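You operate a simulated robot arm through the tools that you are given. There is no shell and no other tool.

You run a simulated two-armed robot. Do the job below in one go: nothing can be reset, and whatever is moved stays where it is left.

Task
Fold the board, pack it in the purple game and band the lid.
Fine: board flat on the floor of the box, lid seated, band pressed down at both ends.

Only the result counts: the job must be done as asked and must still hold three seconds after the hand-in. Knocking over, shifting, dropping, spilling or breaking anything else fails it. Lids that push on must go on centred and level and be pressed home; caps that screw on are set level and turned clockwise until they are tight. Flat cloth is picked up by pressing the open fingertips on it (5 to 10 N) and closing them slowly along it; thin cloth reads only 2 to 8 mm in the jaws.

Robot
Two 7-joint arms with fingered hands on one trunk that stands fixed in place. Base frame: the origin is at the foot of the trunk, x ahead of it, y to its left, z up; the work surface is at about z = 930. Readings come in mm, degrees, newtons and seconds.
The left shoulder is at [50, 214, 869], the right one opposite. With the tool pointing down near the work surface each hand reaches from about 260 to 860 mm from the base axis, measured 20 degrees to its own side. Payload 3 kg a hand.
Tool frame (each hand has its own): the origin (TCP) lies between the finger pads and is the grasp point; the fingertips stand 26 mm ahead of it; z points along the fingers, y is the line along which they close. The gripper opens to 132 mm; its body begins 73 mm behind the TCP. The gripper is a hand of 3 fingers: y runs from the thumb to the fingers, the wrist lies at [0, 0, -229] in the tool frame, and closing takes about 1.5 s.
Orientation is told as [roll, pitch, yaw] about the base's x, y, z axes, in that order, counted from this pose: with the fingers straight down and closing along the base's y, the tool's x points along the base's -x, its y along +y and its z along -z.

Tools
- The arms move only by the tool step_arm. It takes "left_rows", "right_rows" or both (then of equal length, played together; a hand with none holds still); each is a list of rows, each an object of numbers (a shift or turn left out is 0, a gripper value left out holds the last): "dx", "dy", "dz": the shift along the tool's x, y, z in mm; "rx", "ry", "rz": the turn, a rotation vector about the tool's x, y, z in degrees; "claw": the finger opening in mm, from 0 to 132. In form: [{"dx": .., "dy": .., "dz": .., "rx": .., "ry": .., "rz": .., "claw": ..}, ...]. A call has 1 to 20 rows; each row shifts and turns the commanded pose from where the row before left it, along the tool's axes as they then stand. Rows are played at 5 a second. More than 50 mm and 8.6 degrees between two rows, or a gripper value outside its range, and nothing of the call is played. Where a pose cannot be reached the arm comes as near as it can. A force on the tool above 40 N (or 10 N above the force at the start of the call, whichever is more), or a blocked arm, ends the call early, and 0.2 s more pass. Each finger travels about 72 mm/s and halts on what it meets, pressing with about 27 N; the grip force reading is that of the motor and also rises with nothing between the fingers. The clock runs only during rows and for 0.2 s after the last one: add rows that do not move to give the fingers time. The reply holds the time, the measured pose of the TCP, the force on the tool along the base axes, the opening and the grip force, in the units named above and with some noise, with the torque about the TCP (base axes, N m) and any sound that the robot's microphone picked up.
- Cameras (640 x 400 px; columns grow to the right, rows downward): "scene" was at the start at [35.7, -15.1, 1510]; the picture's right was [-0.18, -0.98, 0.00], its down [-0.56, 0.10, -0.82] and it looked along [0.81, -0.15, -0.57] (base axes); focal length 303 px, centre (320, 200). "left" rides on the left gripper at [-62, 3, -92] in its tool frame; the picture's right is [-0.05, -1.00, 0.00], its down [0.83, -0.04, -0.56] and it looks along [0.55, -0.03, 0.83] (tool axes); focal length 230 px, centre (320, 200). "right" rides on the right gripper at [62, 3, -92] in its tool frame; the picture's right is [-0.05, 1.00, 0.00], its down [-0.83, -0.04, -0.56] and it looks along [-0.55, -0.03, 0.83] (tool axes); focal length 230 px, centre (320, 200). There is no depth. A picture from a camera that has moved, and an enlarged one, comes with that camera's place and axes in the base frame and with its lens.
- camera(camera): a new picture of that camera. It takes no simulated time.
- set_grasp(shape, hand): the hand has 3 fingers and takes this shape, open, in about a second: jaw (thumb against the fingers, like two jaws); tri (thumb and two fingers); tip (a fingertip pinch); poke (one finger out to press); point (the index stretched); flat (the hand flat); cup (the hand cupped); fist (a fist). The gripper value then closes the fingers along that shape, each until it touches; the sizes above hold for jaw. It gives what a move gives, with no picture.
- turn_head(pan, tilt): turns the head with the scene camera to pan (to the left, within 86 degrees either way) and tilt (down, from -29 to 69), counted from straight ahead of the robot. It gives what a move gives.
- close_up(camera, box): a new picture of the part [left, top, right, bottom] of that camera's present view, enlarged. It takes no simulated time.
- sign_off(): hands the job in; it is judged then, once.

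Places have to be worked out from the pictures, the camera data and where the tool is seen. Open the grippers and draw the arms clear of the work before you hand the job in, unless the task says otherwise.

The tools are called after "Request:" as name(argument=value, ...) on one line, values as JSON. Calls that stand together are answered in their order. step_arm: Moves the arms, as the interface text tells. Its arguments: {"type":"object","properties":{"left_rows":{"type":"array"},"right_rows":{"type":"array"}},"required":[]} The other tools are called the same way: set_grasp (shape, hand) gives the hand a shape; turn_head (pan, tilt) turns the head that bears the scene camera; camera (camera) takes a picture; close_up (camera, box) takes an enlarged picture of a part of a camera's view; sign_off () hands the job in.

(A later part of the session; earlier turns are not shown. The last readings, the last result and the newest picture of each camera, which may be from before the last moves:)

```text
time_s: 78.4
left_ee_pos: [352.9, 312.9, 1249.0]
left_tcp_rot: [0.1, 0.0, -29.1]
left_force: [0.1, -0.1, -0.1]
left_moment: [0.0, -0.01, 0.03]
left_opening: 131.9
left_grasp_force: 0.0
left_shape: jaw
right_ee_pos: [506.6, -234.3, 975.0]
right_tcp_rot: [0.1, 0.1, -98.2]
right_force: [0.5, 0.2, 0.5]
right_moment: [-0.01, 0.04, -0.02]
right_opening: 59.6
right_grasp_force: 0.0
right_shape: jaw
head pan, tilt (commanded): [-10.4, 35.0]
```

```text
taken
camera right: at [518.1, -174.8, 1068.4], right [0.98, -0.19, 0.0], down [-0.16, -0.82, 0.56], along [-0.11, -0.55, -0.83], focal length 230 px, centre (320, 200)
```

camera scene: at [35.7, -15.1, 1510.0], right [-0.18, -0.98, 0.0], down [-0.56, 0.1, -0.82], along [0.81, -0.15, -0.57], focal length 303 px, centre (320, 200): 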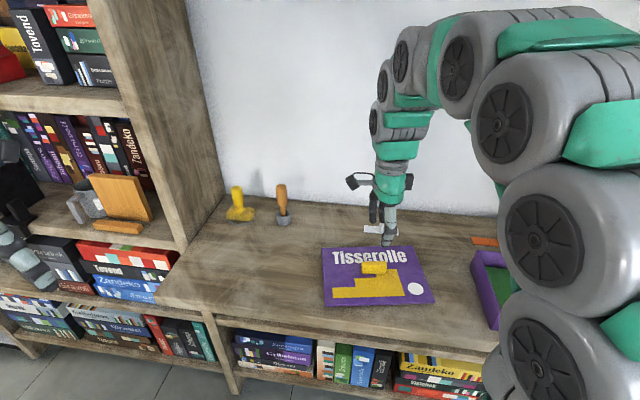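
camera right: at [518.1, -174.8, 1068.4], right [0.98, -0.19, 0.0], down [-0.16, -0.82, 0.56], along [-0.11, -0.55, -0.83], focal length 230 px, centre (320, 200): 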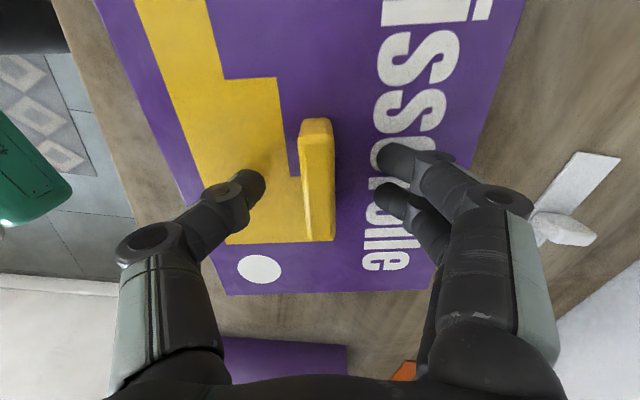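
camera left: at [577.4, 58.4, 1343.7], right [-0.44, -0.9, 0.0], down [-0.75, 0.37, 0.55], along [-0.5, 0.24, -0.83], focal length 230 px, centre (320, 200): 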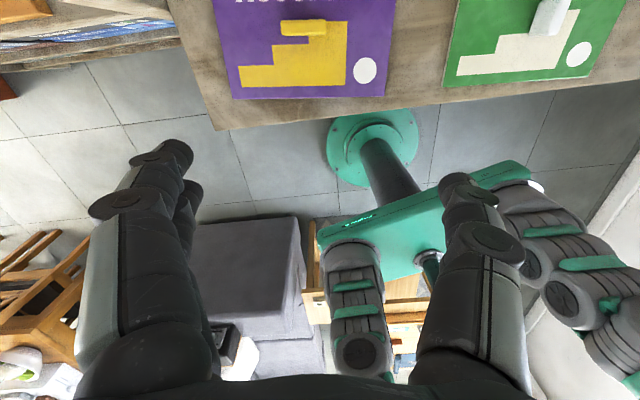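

The handle is centred between the jaws. I close on it.

Request:
step_arm(right_rows=[{"claw": 36}, {}, {"claw": 22}, {}, {"claw": 0}, {}, {}, {}])

Request:
step_arm(right_rows=[{"dz": -5}, {"dz": -10}, {"dz": -15}, {}, {}])

Request:
camera(camera="right")

Request:
close_up(camera="scene", box=[310, 190, 470, 310])

```text
time_s: 80.2
left_ee_pos: [352.6, 313.4, 1250.1]
left_tcp_rot: [0.1, -0.1, -29.2]
left_force: [0.7, 0.0, 0.6]
left_moment: [-0.01, -0.03, -0.01]
left_opening: 131.8
left_grasp_force: 0.1
left_shape: jaw
right_ee_pos: [505.0, -234.2, 975.9]
right_tcp_rot: [0.1, 0.0, -98.0]
right_force: [0.0, 0.3, 0.2]
right_moment: [-0.01, -0.01, 0.06]
right_opening: 10.6
right_grasp_force: 27.3
right_shape: jaw
head pan, tilt (commanded): [-10.4, 35.0]
```

```text
time_s: 81.4
left_ee_pos: [352.3, 314.0, 1249.9]
left_tcp_rot: [0.0, 0.1, -29.2]
left_force: [-0.3, 0.2, 0.0]
left_moment: [0.01, 0.0, -0.03]
left_opening: 132.0
left_grasp_force: 0.1
left_shape: jaw
right_ee_pos: [506.6, -234.7, 1006.7]
right_tcp_rot: [0.1, 0.0, -98.1]
right_force: [-0.1, -0.4, -2.0]
right_moment: [0.01, -0.01, 0.0]
right_opening: 10.8
right_grasp_force: 27.0
right_shape: jaw
head pan, tilt (commanded): [-10.4, 35.0]
```

```text
taken
camera right: at [517.9, -174.9, 1098.4], right [0.98, -0.19, 0.0], down [-0.16, -0.82, 0.56], along [-0.11, -0.55, -0.83], focal length 230 px, centre (320, 200)
```

right: 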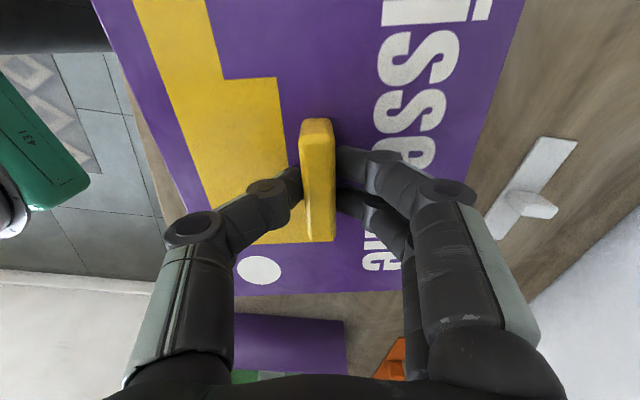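

```text
3.33 times, centred on (390, 250) of scene
camera zoom: at [35.7, -15.1, 1510.0], right [-0.18, -0.98, 0.0], down [-0.56, 0.1, -0.82], along [0.81, -0.15, -0.57], focal length 1009 px, centre (87, 33)
```

zoom: 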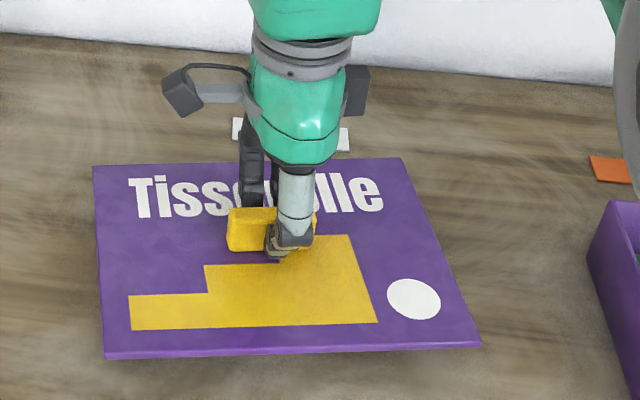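

The lid is regripped and lifted level, with its centre about (2,-1) mm off the TCP. I raise it and carry it to above the box, then turn to yaw -109.2°.

Request:
step_arm(right_rows=[{"dz": -20}, {"dz": -30}, {"dz": -30}, {"dz": -10}, {"dx": -12, "dy": -3}, {"dx": -24, "dy": -6}, {"dx": -32, "dy": -8}, {"dx": -32, "dy": -8}, {"dx": -32, "dy": -8}, {"dx": -32, "dy": -8}, {"dx": -32, "dy": -8}, {"dx": -32, "dy": -8}, {"dx": -32, "dy": -8}, {"dx": -32, "dy": -8}, {"dx": -32, "dy": -8}, {"dx": -20, "dy": -6}, {"dx": -9, "dy": -2.5}, {"rz": 5.5}, {"rz": 5.5}, {}])

Request:
camera(camera="right")

Request:
close_up(camera="scene", box=[440, 200, 640, 360])

```text
time_s: 85.6
left_ee_pos: [352.7, 312.2, 1250.6]
left_tcp_rot: [0.1, 0.0, -29.1]
left_force: [-1.1, 0.0, 0.3]
left_moment: [-0.01, -0.04, 0.04]
left_opening: 131.9
left_grasp_force: 0.1
left_shape: jaw
right_ee_pos: [368.1, -572.4, 1095.6]
right_tcp_rot: [0.0, -0.1, -109.1]
right_force: [-0.4, -0.1, -1.1]
right_moment: [0.03, 0.02, 0.02]
right_opening: 10.8
right_grasp_force: 27.3
right_shape: jaw
head pan, tilt (commanded): [-10.4, 35.0]
```

```text
taken
camera right: at [391.2, -514.9, 1188.5], right [0.93, -0.38, 0.0], down [-0.31, -0.77, 0.56], along [-0.21, -0.51, -0.83], focal length 230 px, centre (320, 200)
```

right: 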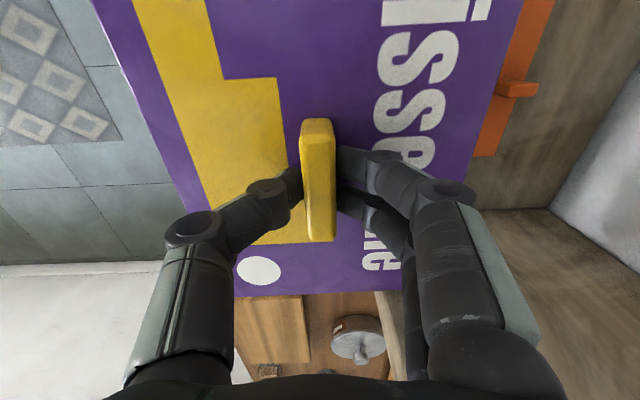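

```text
2.50 times, centred on (540, 280) of scene
camera zoom: at [35.7, -15.1, 1510.0], right [-0.18, -0.98, 0.0], down [-0.56, 0.1, -0.82], along [0.81, -0.15, -0.57], focal length 757 px, centre (-230, 0)
```

zoom: 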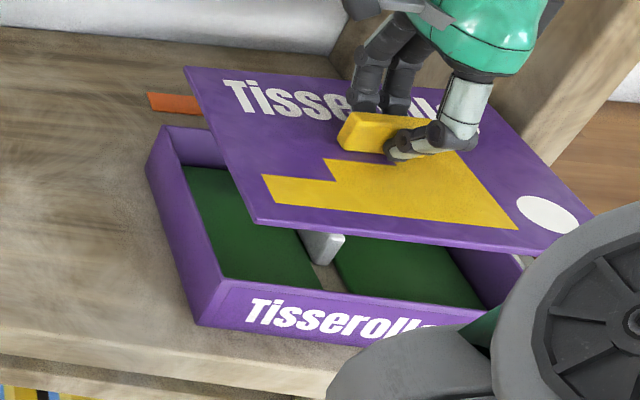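

The pose over the box is reached. I lower to about 8 mm above the rim and compare the lid's edges with the box's.

Request:
step_arm(right_rows=[{"dz": 20}, {"dz": 20}, {"dz": 10}, {}, {}])

Request:
close_up(camera="scene", box=[450, 220, 610, 350])

Request:
close_up(camera="scene", box=[475, 285, 515, 340])

Request:
camera(camera="right")

```text
time_s: 86.8
left_ee_pos: [352.1, 313.7, 1249.8]
left_tcp_rot: [0.0, 0.0, -29.1]
left_force: [-0.1, -0.4, 0.0]
left_moment: [-0.03, 0.03, -0.02]
left_opening: 131.7
left_grasp_force: 0.0
left_shape: jaw
right_ee_pos: [366.7, -572.0, 1046.1]
right_tcp_rot: [0.0, 0.1, -109.1]
right_force: [0.2, 0.5, -1.4]
right_moment: [-0.01, -0.02, 0.01]
right_opening: 10.7
right_grasp_force: 26.8
right_shape: jaw
head pan, tilt (commanded): [-10.4, 35.0]
```

```text
3.08 times, centred on (530, 285) of scene
camera zoom: at [35.7, -15.1, 1510.0], right [-0.18, -0.98, 0.0], down [-0.56, 0.1, -0.82], along [0.81, -0.15, -0.57], focal length 932 px, centre (-326, -62)
```

zoom: 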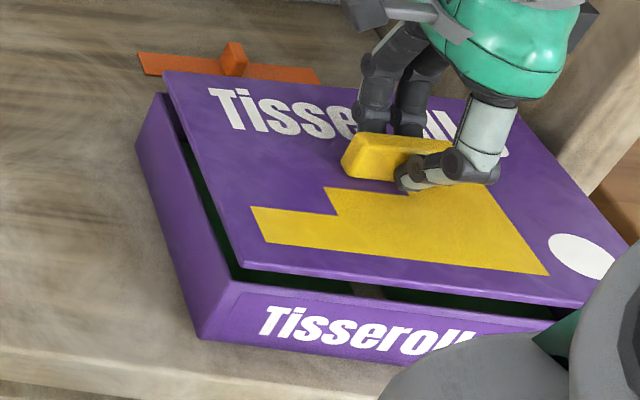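

```text
7.27 times, centred on (495, 312) of scene
camera zoom: at [35.7, -15.1, 1510.0], right [-0.18, -0.98, 0.0], down [-0.56, 0.1, -0.82], along [0.81, -0.15, -0.57], focal length 2202 px, centre (-953, -618)
```

zoom: 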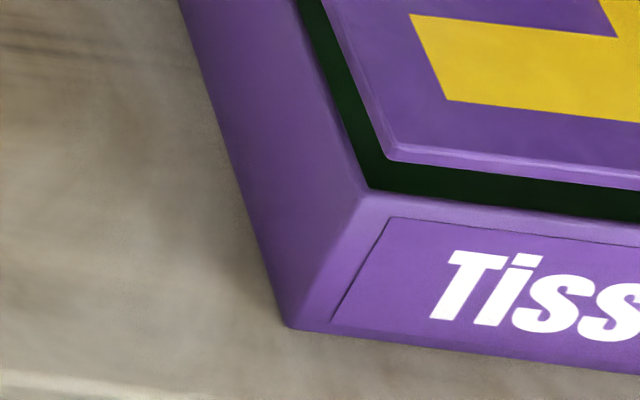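

```text
taken
camera right: at [390.5, -514.7, 1138.2], right [0.93, -0.38, 0.0], down [-0.31, -0.77, 0.56], along [-0.21, -0.51, -0.83], focal length 230 px, centre (320, 200)
```

right: 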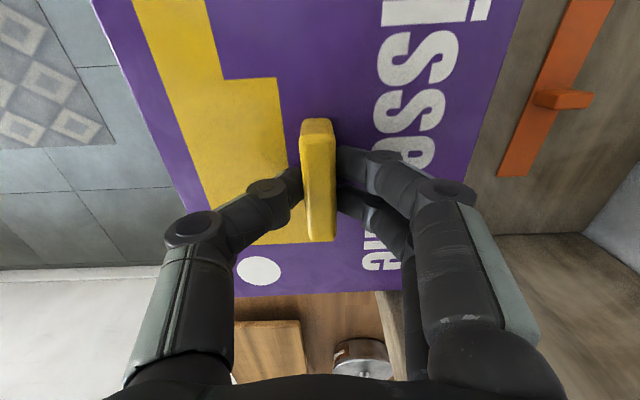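

The near-left corner is placed within about 1 mm of ideal. I check the far-left corner and the right side as well before inserting.

Request:
close_up(camera="scene", box=[465, 230, 505, 270])

Request:
close_up(camera="scene", box=[590, 220, 640, 330])

Request:
close_up(camera="right", box=[220, 230, 420, 355])

Request:
close_up(camera="right", box=[430, 0, 560, 160])

```text
10.00 times, centred on (485, 250) of scene
camera zoom: at [35.7, -15.1, 1510.0], right [-0.18, -0.98, 0.0], down [-0.56, 0.1, -0.82], along [0.81, -0.15, -0.57], focal length 3028 px, centre (-1330, -300)
```

zoom: 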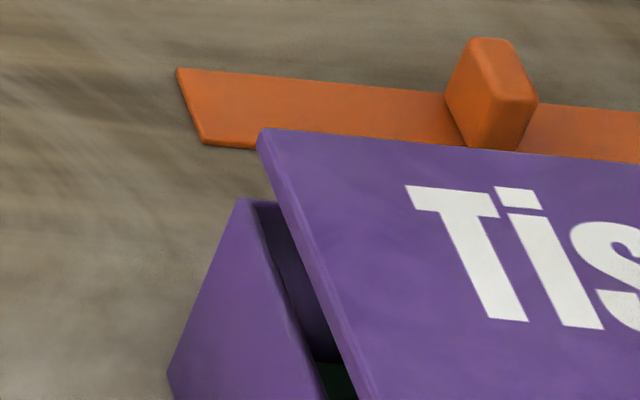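

```text
3.64 times, centred on (615, 275) of scene
camera zoom: at [35.7, -15.1, 1510.0], right [-0.18, -0.98, 0.0], down [-0.56, 0.1, -0.82], along [0.81, -0.15, -0.57], focal length 1101 px, centre (-753, -73)
```

zoom: 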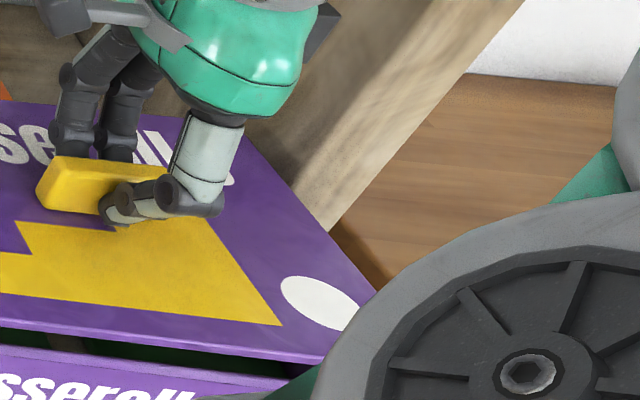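

```text
3.20 times, centred on (320, 292) of right
camera zoom: at [390.5, -514.7, 1138.2], right [0.93, -0.38, 0.0], down [-0.31, -0.77, 0.56], along [-0.21, -0.51, -0.83], focal length 736 px, centre (320, -96)
```

zoom: 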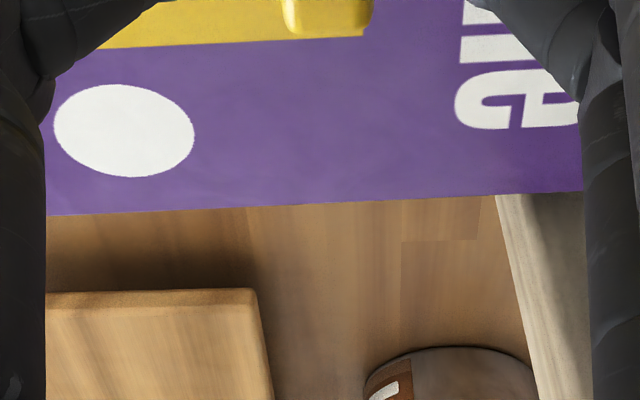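

```text
2.50 times, centred on (495, 80) of right
camera zoom: at [390.5, -514.7, 1138.2], right [0.93, -0.38, 0.0], down [-0.31, -0.77, 0.56], along [-0.21, -0.51, -0.83], focal length 575 px, centre (-118, 500)
```

zoom: 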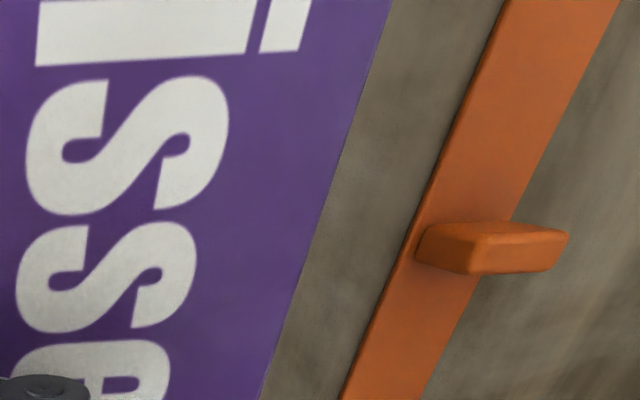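

The lid seems about 1.5 mm too far right and 0.4° off. I check the near edge farther right to confirm before nudging.

Request:
close_up(camera="scene", box=[555, 285, 605, 325])

Request:
close_up(camera="scene", box=[485, 295, 535, 335])

```text
10.00 times, centred on (580, 305) of scene
camera zoom: at [35.7, -15.1, 1510.0], right [-0.18, -0.98, 0.0], down [-0.56, 0.1, -0.82], along [0.81, -0.15, -0.57], focal length 3028 px, centre (-2280, -850)
```

zoom: 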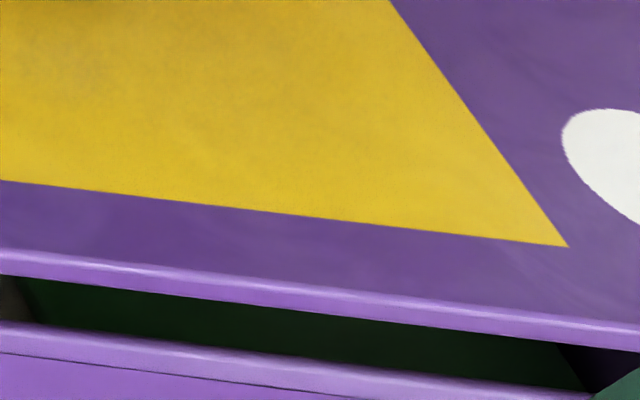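

```text
10.00 times, centred on (510, 315) of scene
camera zoom: at [35.7, -15.1, 1510.0], right [-0.18, -0.98, 0.0], down [-0.56, 0.1, -0.82], along [0.81, -0.15, -0.57], focal length 3028 px, centre (-1580, -950)
```

zoom: 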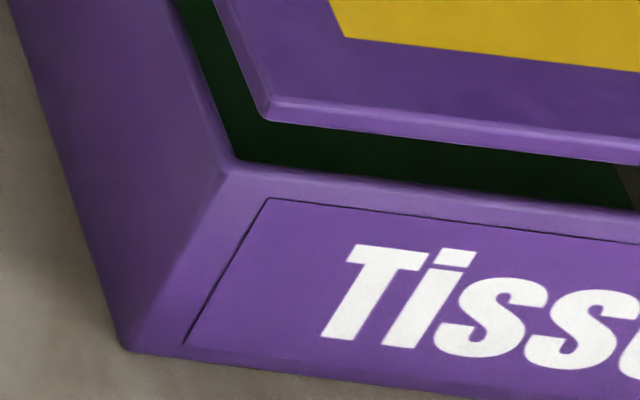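

The different measurements average out to within about 1 mm, and yaw agrees to 0.3°. I lower gently in small steps and watch the forces as the lid's plug meets the rim.

Request:
step_arm(right_rows=[{"dx": 0.5, "dz": 3}, {"dz": 3}, {"dz": 2}, {"dz": 2}, {}])

Request:
close_up(camera="scene", box=[450, 220, 610, 350])

```text
time_s: 88.0
left_ee_pos: [352.9, 313.0, 1249.5]
left_tcp_rot: [0.0, 0.0, -29.2]
left_force: [-0.7, 0.6, -0.3]
left_moment: [0.03, -0.03, 0.0]
left_opening: 131.8
left_grasp_force: 0.1
left_shape: jaw
right_ee_pos: [367.8, -571.2, 1035.9]
right_tcp_rot: [0.0, -0.1, -109.1]
right_force: [-0.8, 0.0, -2.5]
right_moment: [0.04, 0.0, -0.01]
right_opening: 10.8
right_grasp_force: 27.3
right_shape: jaw
head pan, tilt (commanded): [-10.4, 35.0]
```

```text
3.08 times, centred on (530, 285) of scene
camera zoom: at [35.7, -15.1, 1510.0], right [-0.18, -0.98, 0.0], down [-0.56, 0.1, -0.82], along [0.81, -0.15, -0.57], focal length 932 px, centre (-326, -62)
```

zoom: 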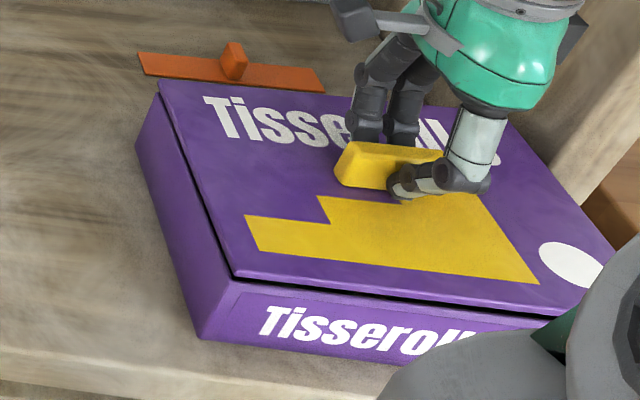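

Alignment still looks right with no contact yet. I continue in 1.5 mm steps.

Request:
step_arm(right_rows=[{"dz": 1.5}, {"dz": 1.5}, {"dz": 1.5}, {}])

Request:
close_up(camera="scene", box=[475, 285, 525, 335])

Request:
close_up(camera="scene", box=[465, 230, 505, 270])

```text
time_s: 89.0
left_ee_pos: [353.2, 314.7, 1250.0]
left_tcp_rot: [0.0, 0.1, -29.0]
left_force: [0.9, 0.1, -0.2]
left_moment: [-0.03, 0.01, 0.01]
left_opening: 132.0
left_grasp_force: 0.2
left_shape: jaw
right_ee_pos: [369.1, -572.0, 1031.1]
right_tcp_rot: [0.0, 0.1, -109.1]
right_force: [-0.1, -0.3, -1.7]
right_moment: [-0.01, 0.02, 0.02]
right_opening: 10.8
right_grasp_force: 27.2
right_shape: jaw
head pan, tilt (commanded): [-10.4, 35.0]
```

```text
8.00 times, centred on (500, 310) of scene
camera zoom: at [35.7, -15.1, 1510.0], right [-0.18, -0.98, 0.0], down [-0.56, 0.1, -0.82], along [0.81, -0.15, -0.57], focal length 2422 px, centre (-1120, -680)
```

zoom: 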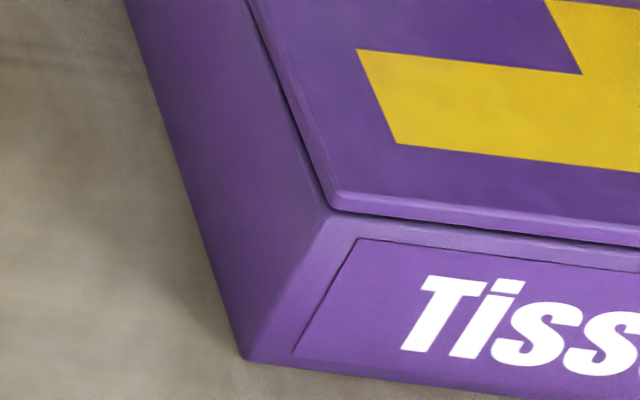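

```text
10.00 times, centred on (485, 250) of scene
camera zoom: at [35.7, -15.1, 1510.0], right [-0.18, -0.98, 0.0], down [-0.56, 0.1, -0.82], along [0.81, -0.15, -0.57], focal length 3028 px, centre (-1330, -300)
```

zoom: 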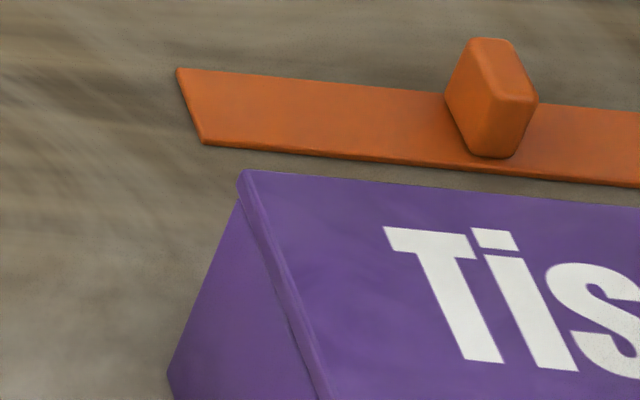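

The plug is entering with almost no force, and the lid is centred on the box. I lower the last few mm until it seats.

Request:
step_arm(right_rows=[{"dz": 1.2}, {"dz": 1.2}, {"dz": 1.2}, {}])

```text
time_s: 90.0
left_ee_pos: [352.0, 314.0, 1250.0]
left_tcp_rot: [0.1, 0.1, -29.0]
left_force: [0.1, 0.0, 0.7]
left_moment: [0.02, 0.01, 0.0]
left_opening: 131.6
left_grasp_force: 0.1
left_shape: jaw
right_ee_pos: [368.4, -572.0, 1028.9]
right_tcp_rot: [-0.1, -0.1, -109.0]
right_force: [0.6, 1.7, 12.2]
right_moment: [0.02, -0.02, 0.0]
right_opening: 10.7
right_grasp_force: 26.8
right_shape: jaw
head pan, tilt (commanded): [-10.4, 35.0]
```

Contact at 12 N. I look whether the lid is flush or resting on an edge.

Request:
close_up(camera="scene", box=[475, 285, 525, 335])

Request:
close_up(camera="scene", box=[465, 230, 505, 270])

Request:
close_up(camera="scene", box=[540, 285, 620, 345])

```text
8.00 times, centred on (500, 310) of scene
camera zoom: at [35.6, -14.9, 1510.0], right [-0.18, -0.98, 0.0], down [-0.56, 0.1, -0.82], along [0.81, -0.15, -0.57], focal length 2422 px, centre (-1120, -680)
```

zoom: 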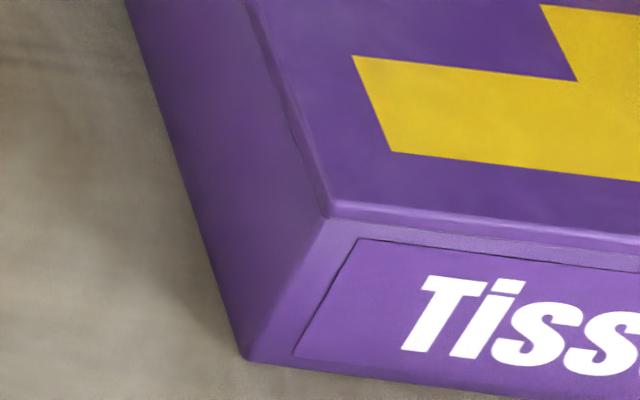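

```text
10.00 times, centred on (485, 250) of scene
camera zoom: at [35.6, -14.9, 1510.0], right [-0.18, -0.98, 0.0], down [-0.56, 0.1, -0.82], along [0.81, -0.15, -0.57], focal length 3028 px, centre (-1330, -300)
```

zoom: 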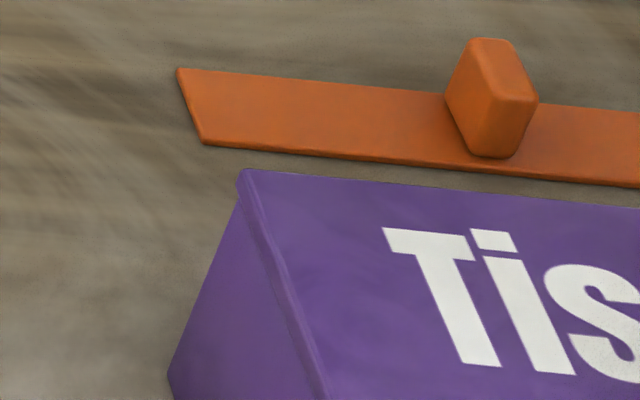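

```text
6.67 times, centred on (580, 315) of scene
camera zoom: at [35.6, -14.9, 1510.0], right [-0.18, -0.98, 0.0], down [-0.56, 0.1, -0.82], along [0.81, -0.15, -0.57], focal length 2019 px, centre (-1413, -567)
```

zoom: 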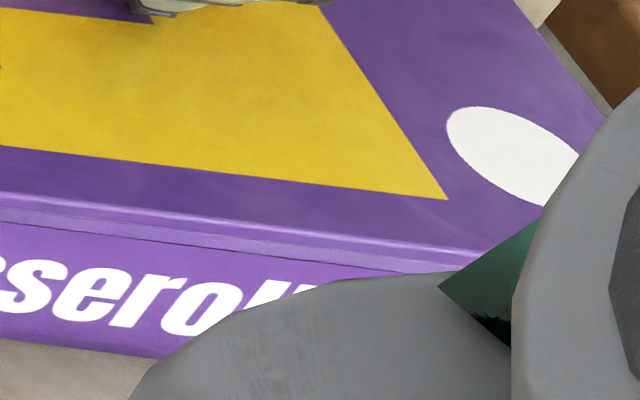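

The near edge is flush, but the far-left corner looks about 3 mm high. I check with the hand camera whether the lid has tilted.

Request:
camera(camera="right")

Request:
close_up(camera="right", box=[420, 0, 560, 100])

Request:
close_up(camera="scene", box=[470, 240, 500, 262])

```text
taken
camera right: at [391.3, -514.7, 1121.0], right [0.93, -0.38, 0.0], down [-0.31, -0.77, 0.56], along [-0.21, -0.52, -0.83], focal length 230 px, centre (320, 200)
```

right: 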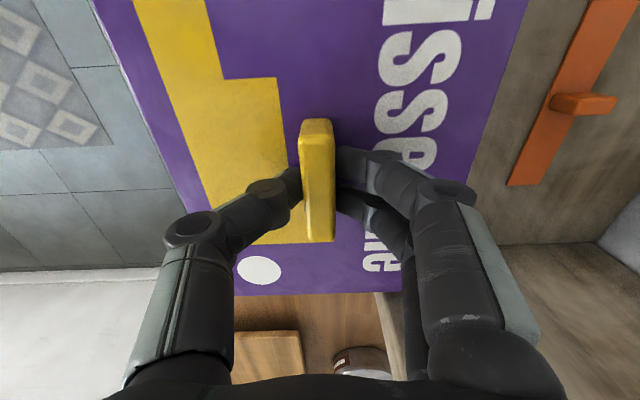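

```text
4.00 times, centred on (490, 50) of right
camera zoom: at [391.3, -514.7, 1121.0], right [0.93, -0.38, 0.0], down [-0.31, -0.77, 0.56], along [-0.21, -0.52, -0.83], focal length 920 px, centre (-360, 800)
```

zoom: 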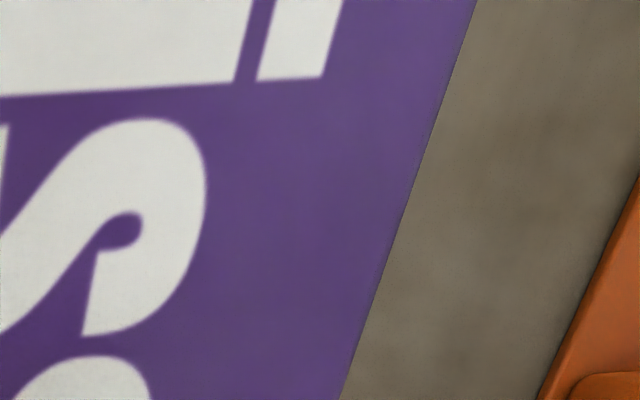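

```text
16.00 times, centred on (485, 251) of scene
camera zoom: at [35.6, -14.9, 1510.0], right [-0.18, -0.98, 0.0], down [-0.56, 0.1, -0.82], along [0.81, -0.15, -0.57], focal length 4845 px, centre (-2320, -616)
```

zoom: 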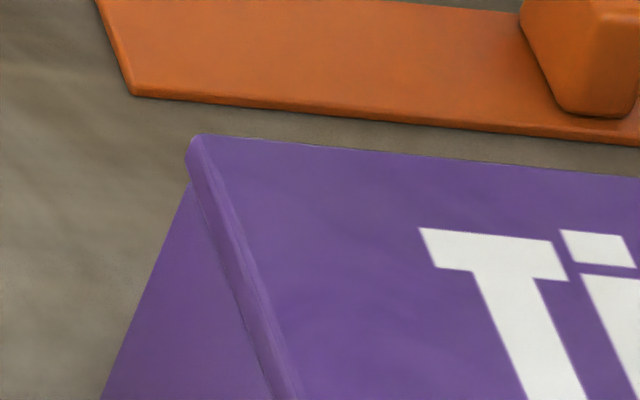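

The lid is tilted about 1° with its far side up; the near side is seated. I rotate the hand 1.1° to bring the far edge down and press a little.

Request:
step_arm(right_rows=[{"rx": 0.6}, {"rx": 0.6}, {"dz": 0.8}, {}])

Request:
close_up(camera="scene", box=[470, 240, 500, 262])

Request:
close_up(camera="scene", box=[475, 285, 525, 335])

```text
time_s: 91.0
left_ee_pos: [352.4, 313.4, 1251.1]
left_tcp_rot: [0.1, 0.0, -29.1]
left_force: [0.4, -0.3, -0.3]
left_moment: [0.0, 0.0, 0.01]
left_opening: 132.1
left_grasp_force: 0.1
left_shape: jaw
right_ee_pos: [368.2, -571.1, 1028.7]
right_tcp_rot: [-1.1, 0.0, -109.2]
right_force: [2.3, 0.8, 21.5]
right_moment: [-0.02, -0.13, 0.04]
right_opening: 11.0
right_grasp_force: 26.8
right_shape: jaw
head pan, tilt (commanded): [-10.4, 35.0]
```

```text
16.00 times, centred on (485, 251) of scene
camera zoom: at [35.6, -14.9, 1510.0], right [-0.18, -0.98, 0.0], down [-0.56, 0.1, -0.82], along [0.81, -0.15, -0.57], focal length 4845 px, centre (-2320, -616)
```

zoom: 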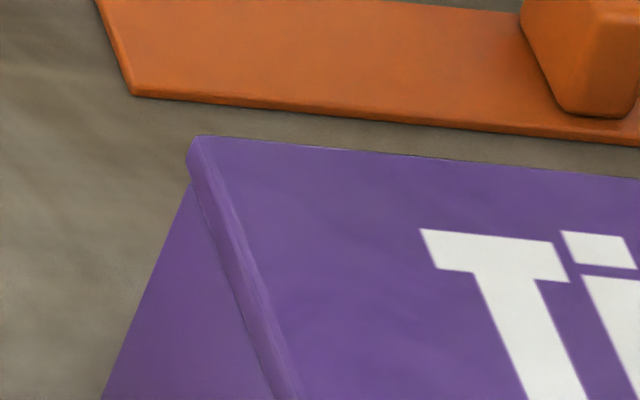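

```text
8.00 times, centred on (500, 310) of scene
camera zoom: at [35.6, -14.9, 1510.0], right [-0.18, -0.98, 0.0], down [-0.56, 0.1, -0.82], along [0.81, -0.15, -0.57], focal length 2422 px, centre (-1120, -680)
```

zoom: 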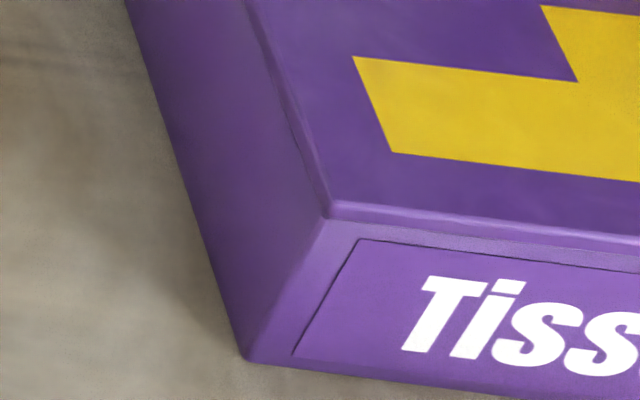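

Recomputing the corner heights, near and far lid corners both come out at z≈998–999. So the lid is level and flush, with a plate about 7 mm thick: it had simply hung slightly far-down before. I undo the hand rotation and press down a bit harder to push it home.

Request:
step_arm(right_rows=[{"rx": -0.6}, {"rx": -0.6}, {"dz": 0.7}, {"dz": 0.6}, {}, {}])

Request:
close_up(camera="scene", box=[450, 225, 640, 350])

```text
time_s: 92.4
left_ee_pos: [352.9, 313.5, 1249.8]
left_tcp_rot: [0.0, 0.0, -29.0]
left_force: [0.0, -0.8, 0.4]
left_moment: [0.03, 0.03, 0.01]
left_opening: 131.6
left_grasp_force: 0.0
left_shape: jaw
right_ee_pos: [368.0, -571.6, 1025.7]
right_tcp_rot: [0.1, 0.0, -109.2]
right_force: [1.4, -0.1, 35.8]
right_moment: [-0.02, -0.09, 0.0]
right_opening: 13.2
right_grasp_force: 27.3
right_shape: jaw
head pan, tilt (commanded): [-10.4, 35.0]
```

```text
3.20 times, centred on (545, 288) of scene
camera zoom: at [35.5, -14.7, 1510.0], right [-0.18, -0.98, 0.0], down [-0.56, 0.1, -0.82], along [0.81, -0.15, -0.57], focal length 969 px, centre (-400, -80)
```

zoom: 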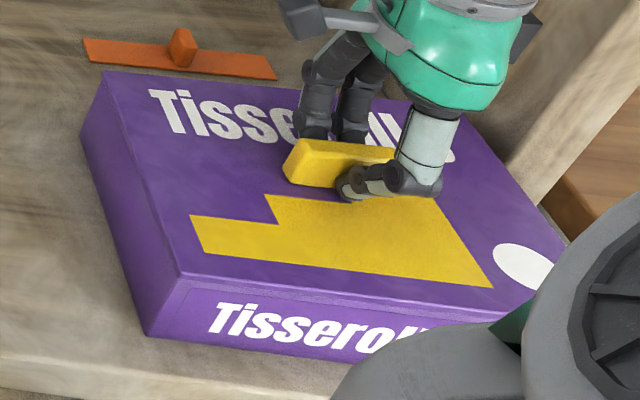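

The lid looks flush all round after pressing with 36 N. I ease off, release the handle and rise to inspect it.

Request:
step_arm(right_rows=[{"dz": -1.5}, {"dz": -1.5}, {"claw": 40}, {"claw": 60}, {}, {}, {"dz": -10}, {"dz": -30}, {"dz": -40}, {"dz": -40}, {}])

Request:
camera(camera="right")

Request:
close_up(camera="scene", box=[450, 225, 640, 350])

```text
time_s: 94.8
left_ee_pos: [352.4, 313.9, 1249.8]
left_tcp_rot: [0.0, 0.0, -29.1]
left_force: [0.3, -0.2, -0.4]
left_moment: [0.01, 0.01, 0.01]
left_opening: 131.9
left_grasp_force: 0.0
left_shape: jaw
right_ee_pos: [367.9, -570.7, 1150.4]
right_tcp_rot: [0.0, 0.0, -109.1]
right_force: [-0.5, 0.6, 1.3]
right_moment: [0.0, -0.03, -0.02]
right_opening: 59.6
right_grasp_force: 0.0
right_shape: jaw
head pan, tilt (commanded): [-10.4, 35.0]
```

```text
taken
camera right: at [391.5, -513.8, 1242.0], right [0.93, -0.38, 0.0], down [-0.31, -0.77, 0.56], along [-0.21, -0.51, -0.83], focal length 230 px, centre (320, 200)
```

right: 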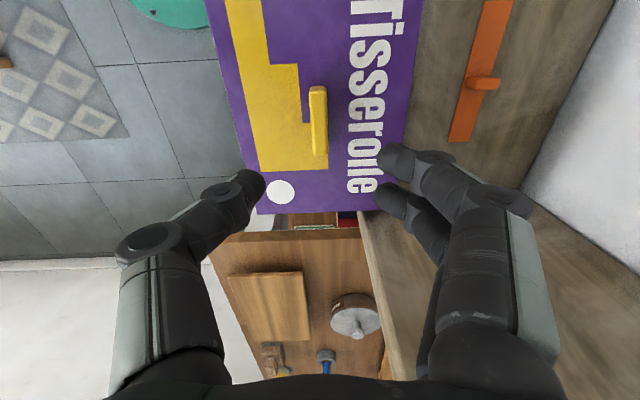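

```text
3.20 times, centred on (545, 288) of scene
camera zoom: at [35.7, -15.1, 1510.0], right [-0.18, -0.98, 0.0], down [-0.56, 0.1, -0.82], along [0.81, -0.15, -0.57], focal length 969 px, centre (-400, -80)
```

zoom: 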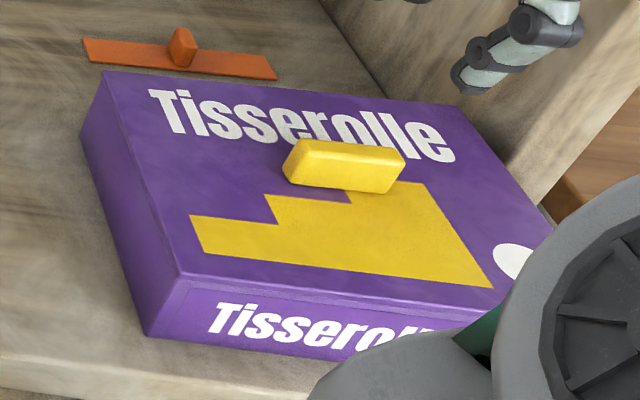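

The lid is seated and level. Next I look closely at the orange band and at the lid's top for any hint of where the band goes.

Request:
close_up(camera="right", box=[420, 0, 540, 150])

Request:
close_up(camera="right", box=[200, 0, 430, 220])

Request:
close_up(camera="scene", box=[465, 230, 535, 260])

Request:
close_up(camera="scene", box=[355, 215, 410, 245])

```text
2.67 times, centred on (480, 75) of right
camera zoom: at [391.5, -513.8, 1242.0], right [0.93, -0.38, 0.0], down [-0.31, -0.77, 0.56], along [-0.21, -0.51, -0.83], focal length 614 px, centre (-107, 533)
```

zoom: 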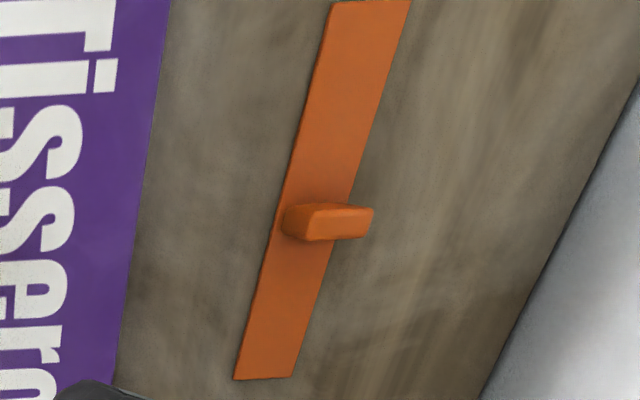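

```text
1.82 times, centred on (315, 110) of right
camera zoom: at [391.5, -513.8, 1242.0], right [0.93, -0.38, 0.0], down [-0.31, -0.77, 0.56], along [-0.21, -0.51, -0.83], focal length 418 px, centre (329, 364)
```

zoom: 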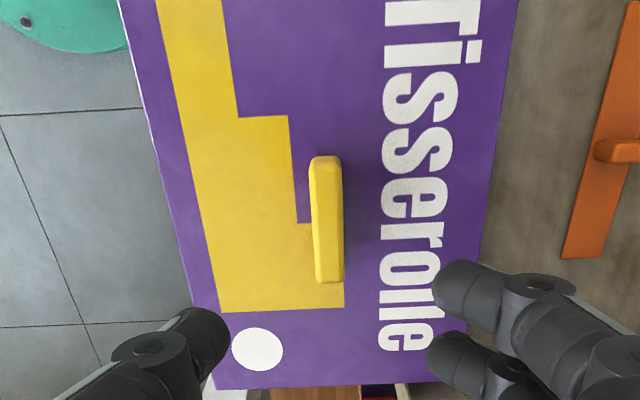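

```text
9.14 times, centred on (500, 245) of scene
camera zoom: at [35.7, -15.1, 1510.0], right [-0.18, -0.98, 0.0], down [-0.56, 0.1, -0.82], along [0.81, -0.15, -0.57], focal length 2769 px, centre (-1326, -211)
```

zoom: 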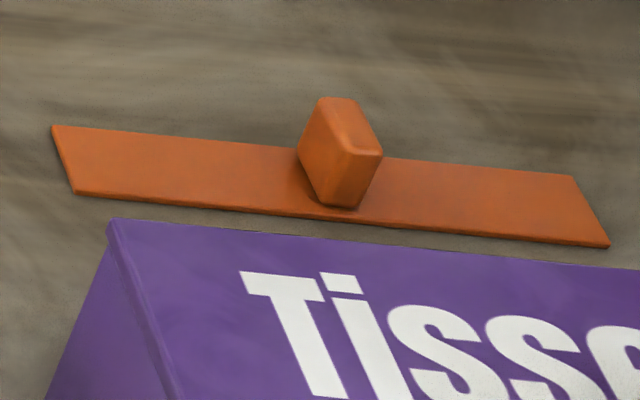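

```text
11.64 times, centred on (382, 230) of scene
camera zoom: at [35.7, -15.1, 1510.0], right [-0.18, -0.98, 0.0], down [-0.56, 0.1, -0.82], along [0.81, -0.15, -0.57], focal length 3524 px, centre (-407, -149)
```

zoom: 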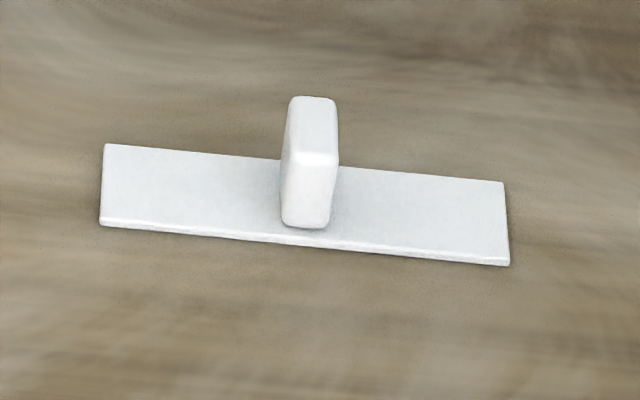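

The orange strip is a rigid band, 150×30 mm; its knob's top is at z≈958, centred at (550.5,-614). The lid is about 178 mm deep, so the band suits spanning it front to back beside the handle. The white strip is much too short. I turn the hand back to yaw -19° and go above the band.

Request:
step_arm(right_rows=[{"rz": -8.2}, {"rz": -8.2}, {"rz": -8.2}, {"rz": -8.2}, {"rz": -8.2}, {"rz": -8.2}, {"rz": -8.2}, {"rz": -8.2}, {"rz": -8.2}, {"rz": -8.2}, {"rz": -8}, {"dx": -37, "dy": 4, "dz": 5}, {"dx": -37, "dy": 4, "dz": 15}, {"dx": -37, "dy": 4, "dz": 20}, {"dx": -37, "dy": 4, "dz": 25}, {"dx": -38.5, "dy": 3.4, "dz": 25}, {}])

Request:
camera(camera="right")

Request:
camera(camera="scene")

```text
time_s: 98.4
left_ee_pos: [352.8, 314.4, 1250.2]
left_tcp_rot: [0.0, 0.0, -29.1]
left_force: [0.0, 0.1, 0.2]
left_moment: [-0.01, 0.0, -0.06]
left_opening: 131.9
left_grasp_force: 0.0
left_shape: jaw
right_ee_pos: [549.7, -611.4, 1059.7]
right_tcp_rot: [0.0, 0.0, -19.1]
right_force: [0.4, 0.7, 0.5]
right_moment: [0.01, -0.02, -0.02]
right_opening: 59.6
right_grasp_force: 0.1
right_shape: jaw
head pan, tilt (commanded): [-10.4, 35.0]
```

```text
taken
camera right: at [493.0, -590.1, 1151.0], right [0.38, 0.93, 0.0], down [0.77, -0.31, 0.56], along [0.51, -0.21, -0.83], focal length 230 px, centre (320, 200)
```

right: 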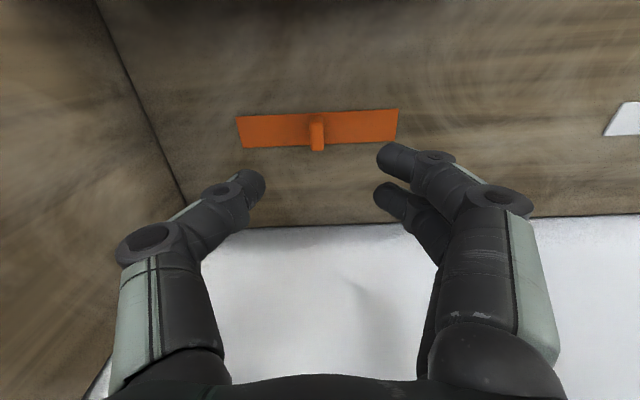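

```text
taken
camera scene: at [35.8, -15.1, 1510.0], right [-0.18, -0.98, 0.0], down [-0.56, 0.1, -0.82], along [0.81, -0.15, -0.57], focal length 303 px, centre (320, 200)
```

scene: 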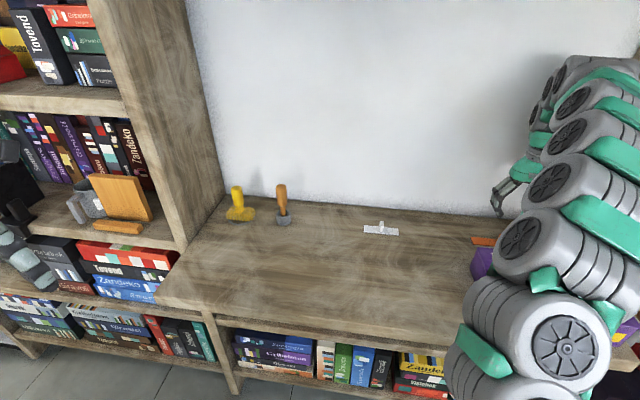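

The forearm passes over the box here, so I check its clearance above the lid before lowering.

Request:
close_up(camera="scene", box=[440, 140, 640, 360])

Request:
turn_head(pan=-48, tilt=42)

Request:
camera(camera="scene")

```text
1.82 times, centred on (540, 250) of scene
camera zoom: at [35.8, -15.1, 1510.0], right [-0.18, -0.98, 0.0], down [-0.56, 0.1, -0.82], along [0.81, -0.15, -0.57], focal length 551 px, centre (-80, 109)
```

zoom: 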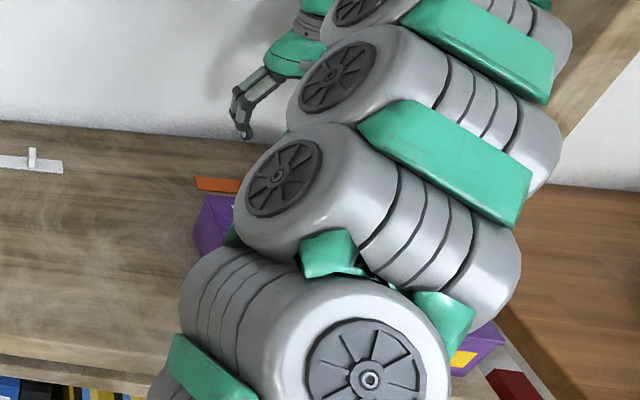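

```text
time_s: 99.4
left_ee_pos: [352.4, 313.5, 1250.6]
left_tcp_rot: [0.0, 0.0, -29.1]
left_force: [0.0, 0.1, -0.3]
left_moment: [-0.03, -0.01, -0.01]
left_opening: 131.7
left_grasp_force: 0.0
left_shape: jaw
right_ee_pos: [549.6, -612.3, 1058.8]
right_tcp_rot: [0.0, 0.1, -19.1]
right_force: [-0.1, 0.3, -1.2]
right_moment: [0.04, 0.0, -0.02]
right_opening: 59.2
right_grasp_force: 0.0
right_shape: jaw
head pan, tilt (commanded): [-48.0, 42.0]
```

```text
taken
camera scene: at [5.1, -61.3, 1499.5], right [-0.74, -0.67, 0.0], down [-0.45, 0.5, -0.74], along [0.5, -0.55, -0.67], focal length 303 px, centre (320, 200)
```

scene: 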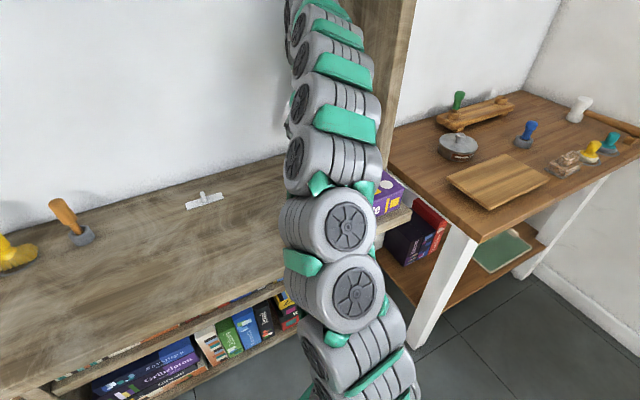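

Triangulating the arm's links from the two views puts them at z≈1250–1280 over that area, so the lid is well clear. I turn the head back and zoom in on the band's knob.

Request:
turn_head(pan=-10.4, tilt=35)

Request:
close_up(camera="right", box=[230, 90, 410, 170])

```text
time_s: 100.5
left_ee_pos: [353.1, 312.4, 1249.9]
left_tcp_rot: [0.0, 0.1, -29.1]
left_force: [0.4, -0.1, -0.3]
left_moment: [-0.02, -0.03, 0.03]
left_opening: 131.9
left_grasp_force: 0.1
left_shape: jaw
right_ee_pos: [548.5, -612.6, 1059.1]
right_tcp_rot: [-0.1, 0.0, -19.1]
right_force: [0.3, 0.4, 0.3]
right_moment: [0.02, -0.01, 0.01]
right_opening: 59.9
right_grasp_force: 0.0
right_shape: jaw
head pan, tilt (commanded): [-10.4, 35.0]
```

```text
3.56 times, centred on (320, 130) of right
camera zoom: at [492.7, -590.0, 1151.2], right [0.38, 0.93, 0.0], down [0.77, -0.31, 0.56], along [0.51, -0.21, -0.83], focal length 818 px, centre (320, 449)
```

zoom: 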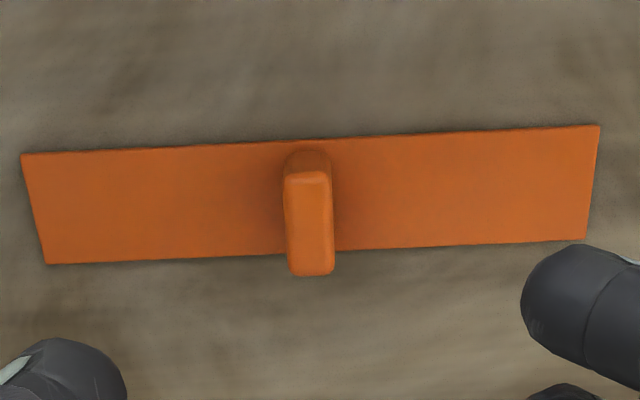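

The band's yaw is -19.3°, its knob is 24×12 mm, and its centre is about (550.5,-616). I line up and descend to z≈962.

Request:
step_arm(right_rows=[{"dx": -5, "dy": -2.8, "dz": 20, "claw": 50}, {"dz": 25}, {"dz": 25}, {"dz": 14}, {"dz": 8}, {"dz": 4}, {}])

Request:
camera(camera="right")

Request:
camera(camera="scene")

```text
time_s: 102.1
left_ee_pos: [352.0, 312.7, 1248.8]
left_tcp_rot: [-0.1, 0.0, -29.1]
left_force: [0.8, 0.1, -0.2]
left_moment: [0.02, 0.0, -0.02]
left_opening: 132.0
left_grasp_force: 0.0
left_shape: jaw
right_ee_pos: [553.8, -617.7, 963.0]
right_tcp_rot: [0.0, 0.0, -19.0]
right_force: [0.6, 0.5, -0.5]
right_moment: [0.01, 0.0, 0.0]
right_opening: 50.6
right_grasp_force: 0.0
right_shape: jaw
head pan, tilt (commanded): [-10.4, 35.0]
```

```text
taken
camera right: at [497.5, -595.2, 1055.1], right [0.38, 0.93, 0.0], down [0.77, -0.31, 0.56], along [0.51, -0.21, -0.83], focal length 230 px, centre (320, 200)
```

right: 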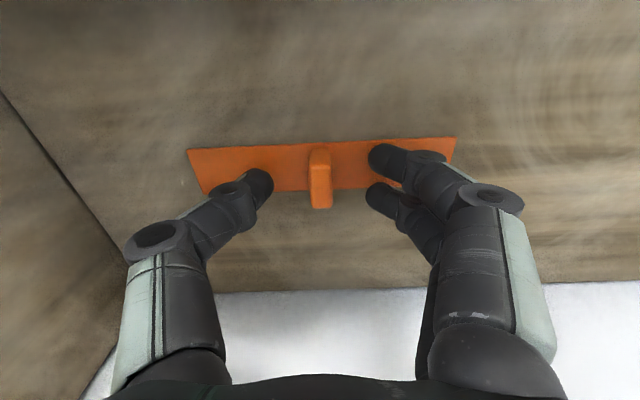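

```text
taken
camera scene: at [35.7, -15.1, 1510.0], right [-0.18, -0.98, 0.0], down [-0.56, 0.1, -0.82], along [0.81, -0.15, -0.57], focal length 303 px, centre (320, 200)
```

scene: 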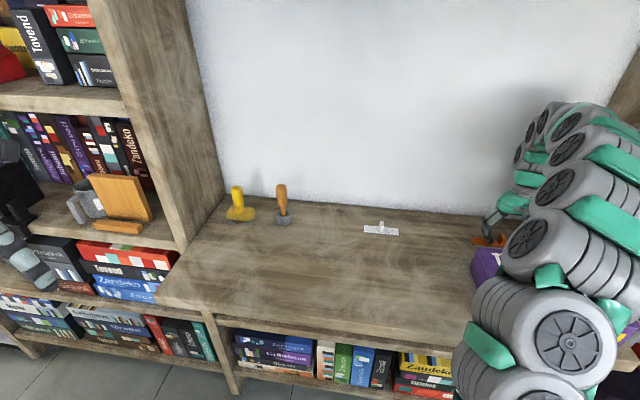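

The fingertips straddle the knob, just above the band. I close.

Request:
step_arm(right_rows=[{"claw": 30}, {}, {"claw": 18}, {}, {"claw": 0}, {}, {}, {}])

Request:
step_arm(right_rows=[{"dz": -4}, {"dz": -8}, {"dz": -12}, {}, {}])

Request:
camera(camera="right")

```text
time_s: 103.9
left_ee_pos: [352.3, 313.8, 1250.6]
left_tcp_rot: [-0.1, 0.0, -29.1]
left_force: [0.9, 0.7, 0.1]
left_moment: [0.03, 0.01, -0.02]
left_opening: 131.7
left_grasp_force: 0.0
left_shape: jaw
right_ee_pos: [553.4, -618.3, 962.8]
right_tcp_rot: [0.1, 0.0, -19.2]
right_force: [0.9, -0.3, -0.8]
right_moment: [0.04, -0.01, 0.01]
right_opening: 6.6
right_grasp_force: 26.8
right_shape: jaw
head pan, tilt (commanded): [-10.4, 35.0]
```

```text
time_s: 105.1
left_ee_pos: [353.1, 312.5, 1249.4]
left_tcp_rot: [0.0, 0.0, -29.0]
left_force: [0.1, 0.5, -0.3]
left_moment: [-0.01, -0.01, 0.01]
left_opening: 131.8
left_grasp_force: 0.0
left_shape: jaw
right_ee_pos: [551.8, -618.4, 986.9]
right_tcp_rot: [0.1, 0.0, -19.2]
right_force: [0.5, -1.3, 0.0]
right_moment: [-0.01, 0.03, 0.01]
right_opening: 6.8
right_grasp_force: 27.0
right_shape: jaw
head pan, tilt (commanded): [-10.4, 35.0]
```

```text
taken
camera right: at [497.1, -595.8, 1079.1], right [0.38, 0.93, 0.0], down [0.77, -0.31, 0.56], along [0.51, -0.21, -0.83], focal length 230 px, centre (320, 200)
```

right: 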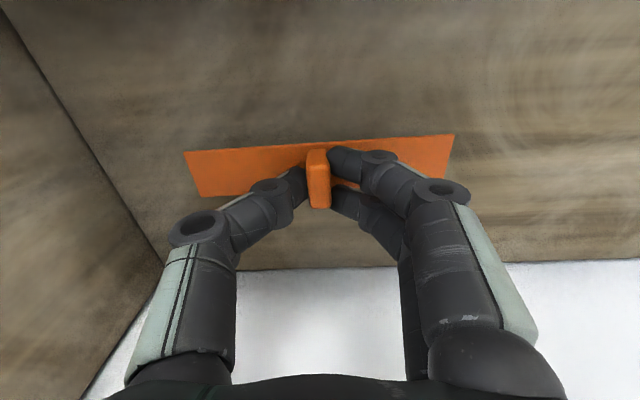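

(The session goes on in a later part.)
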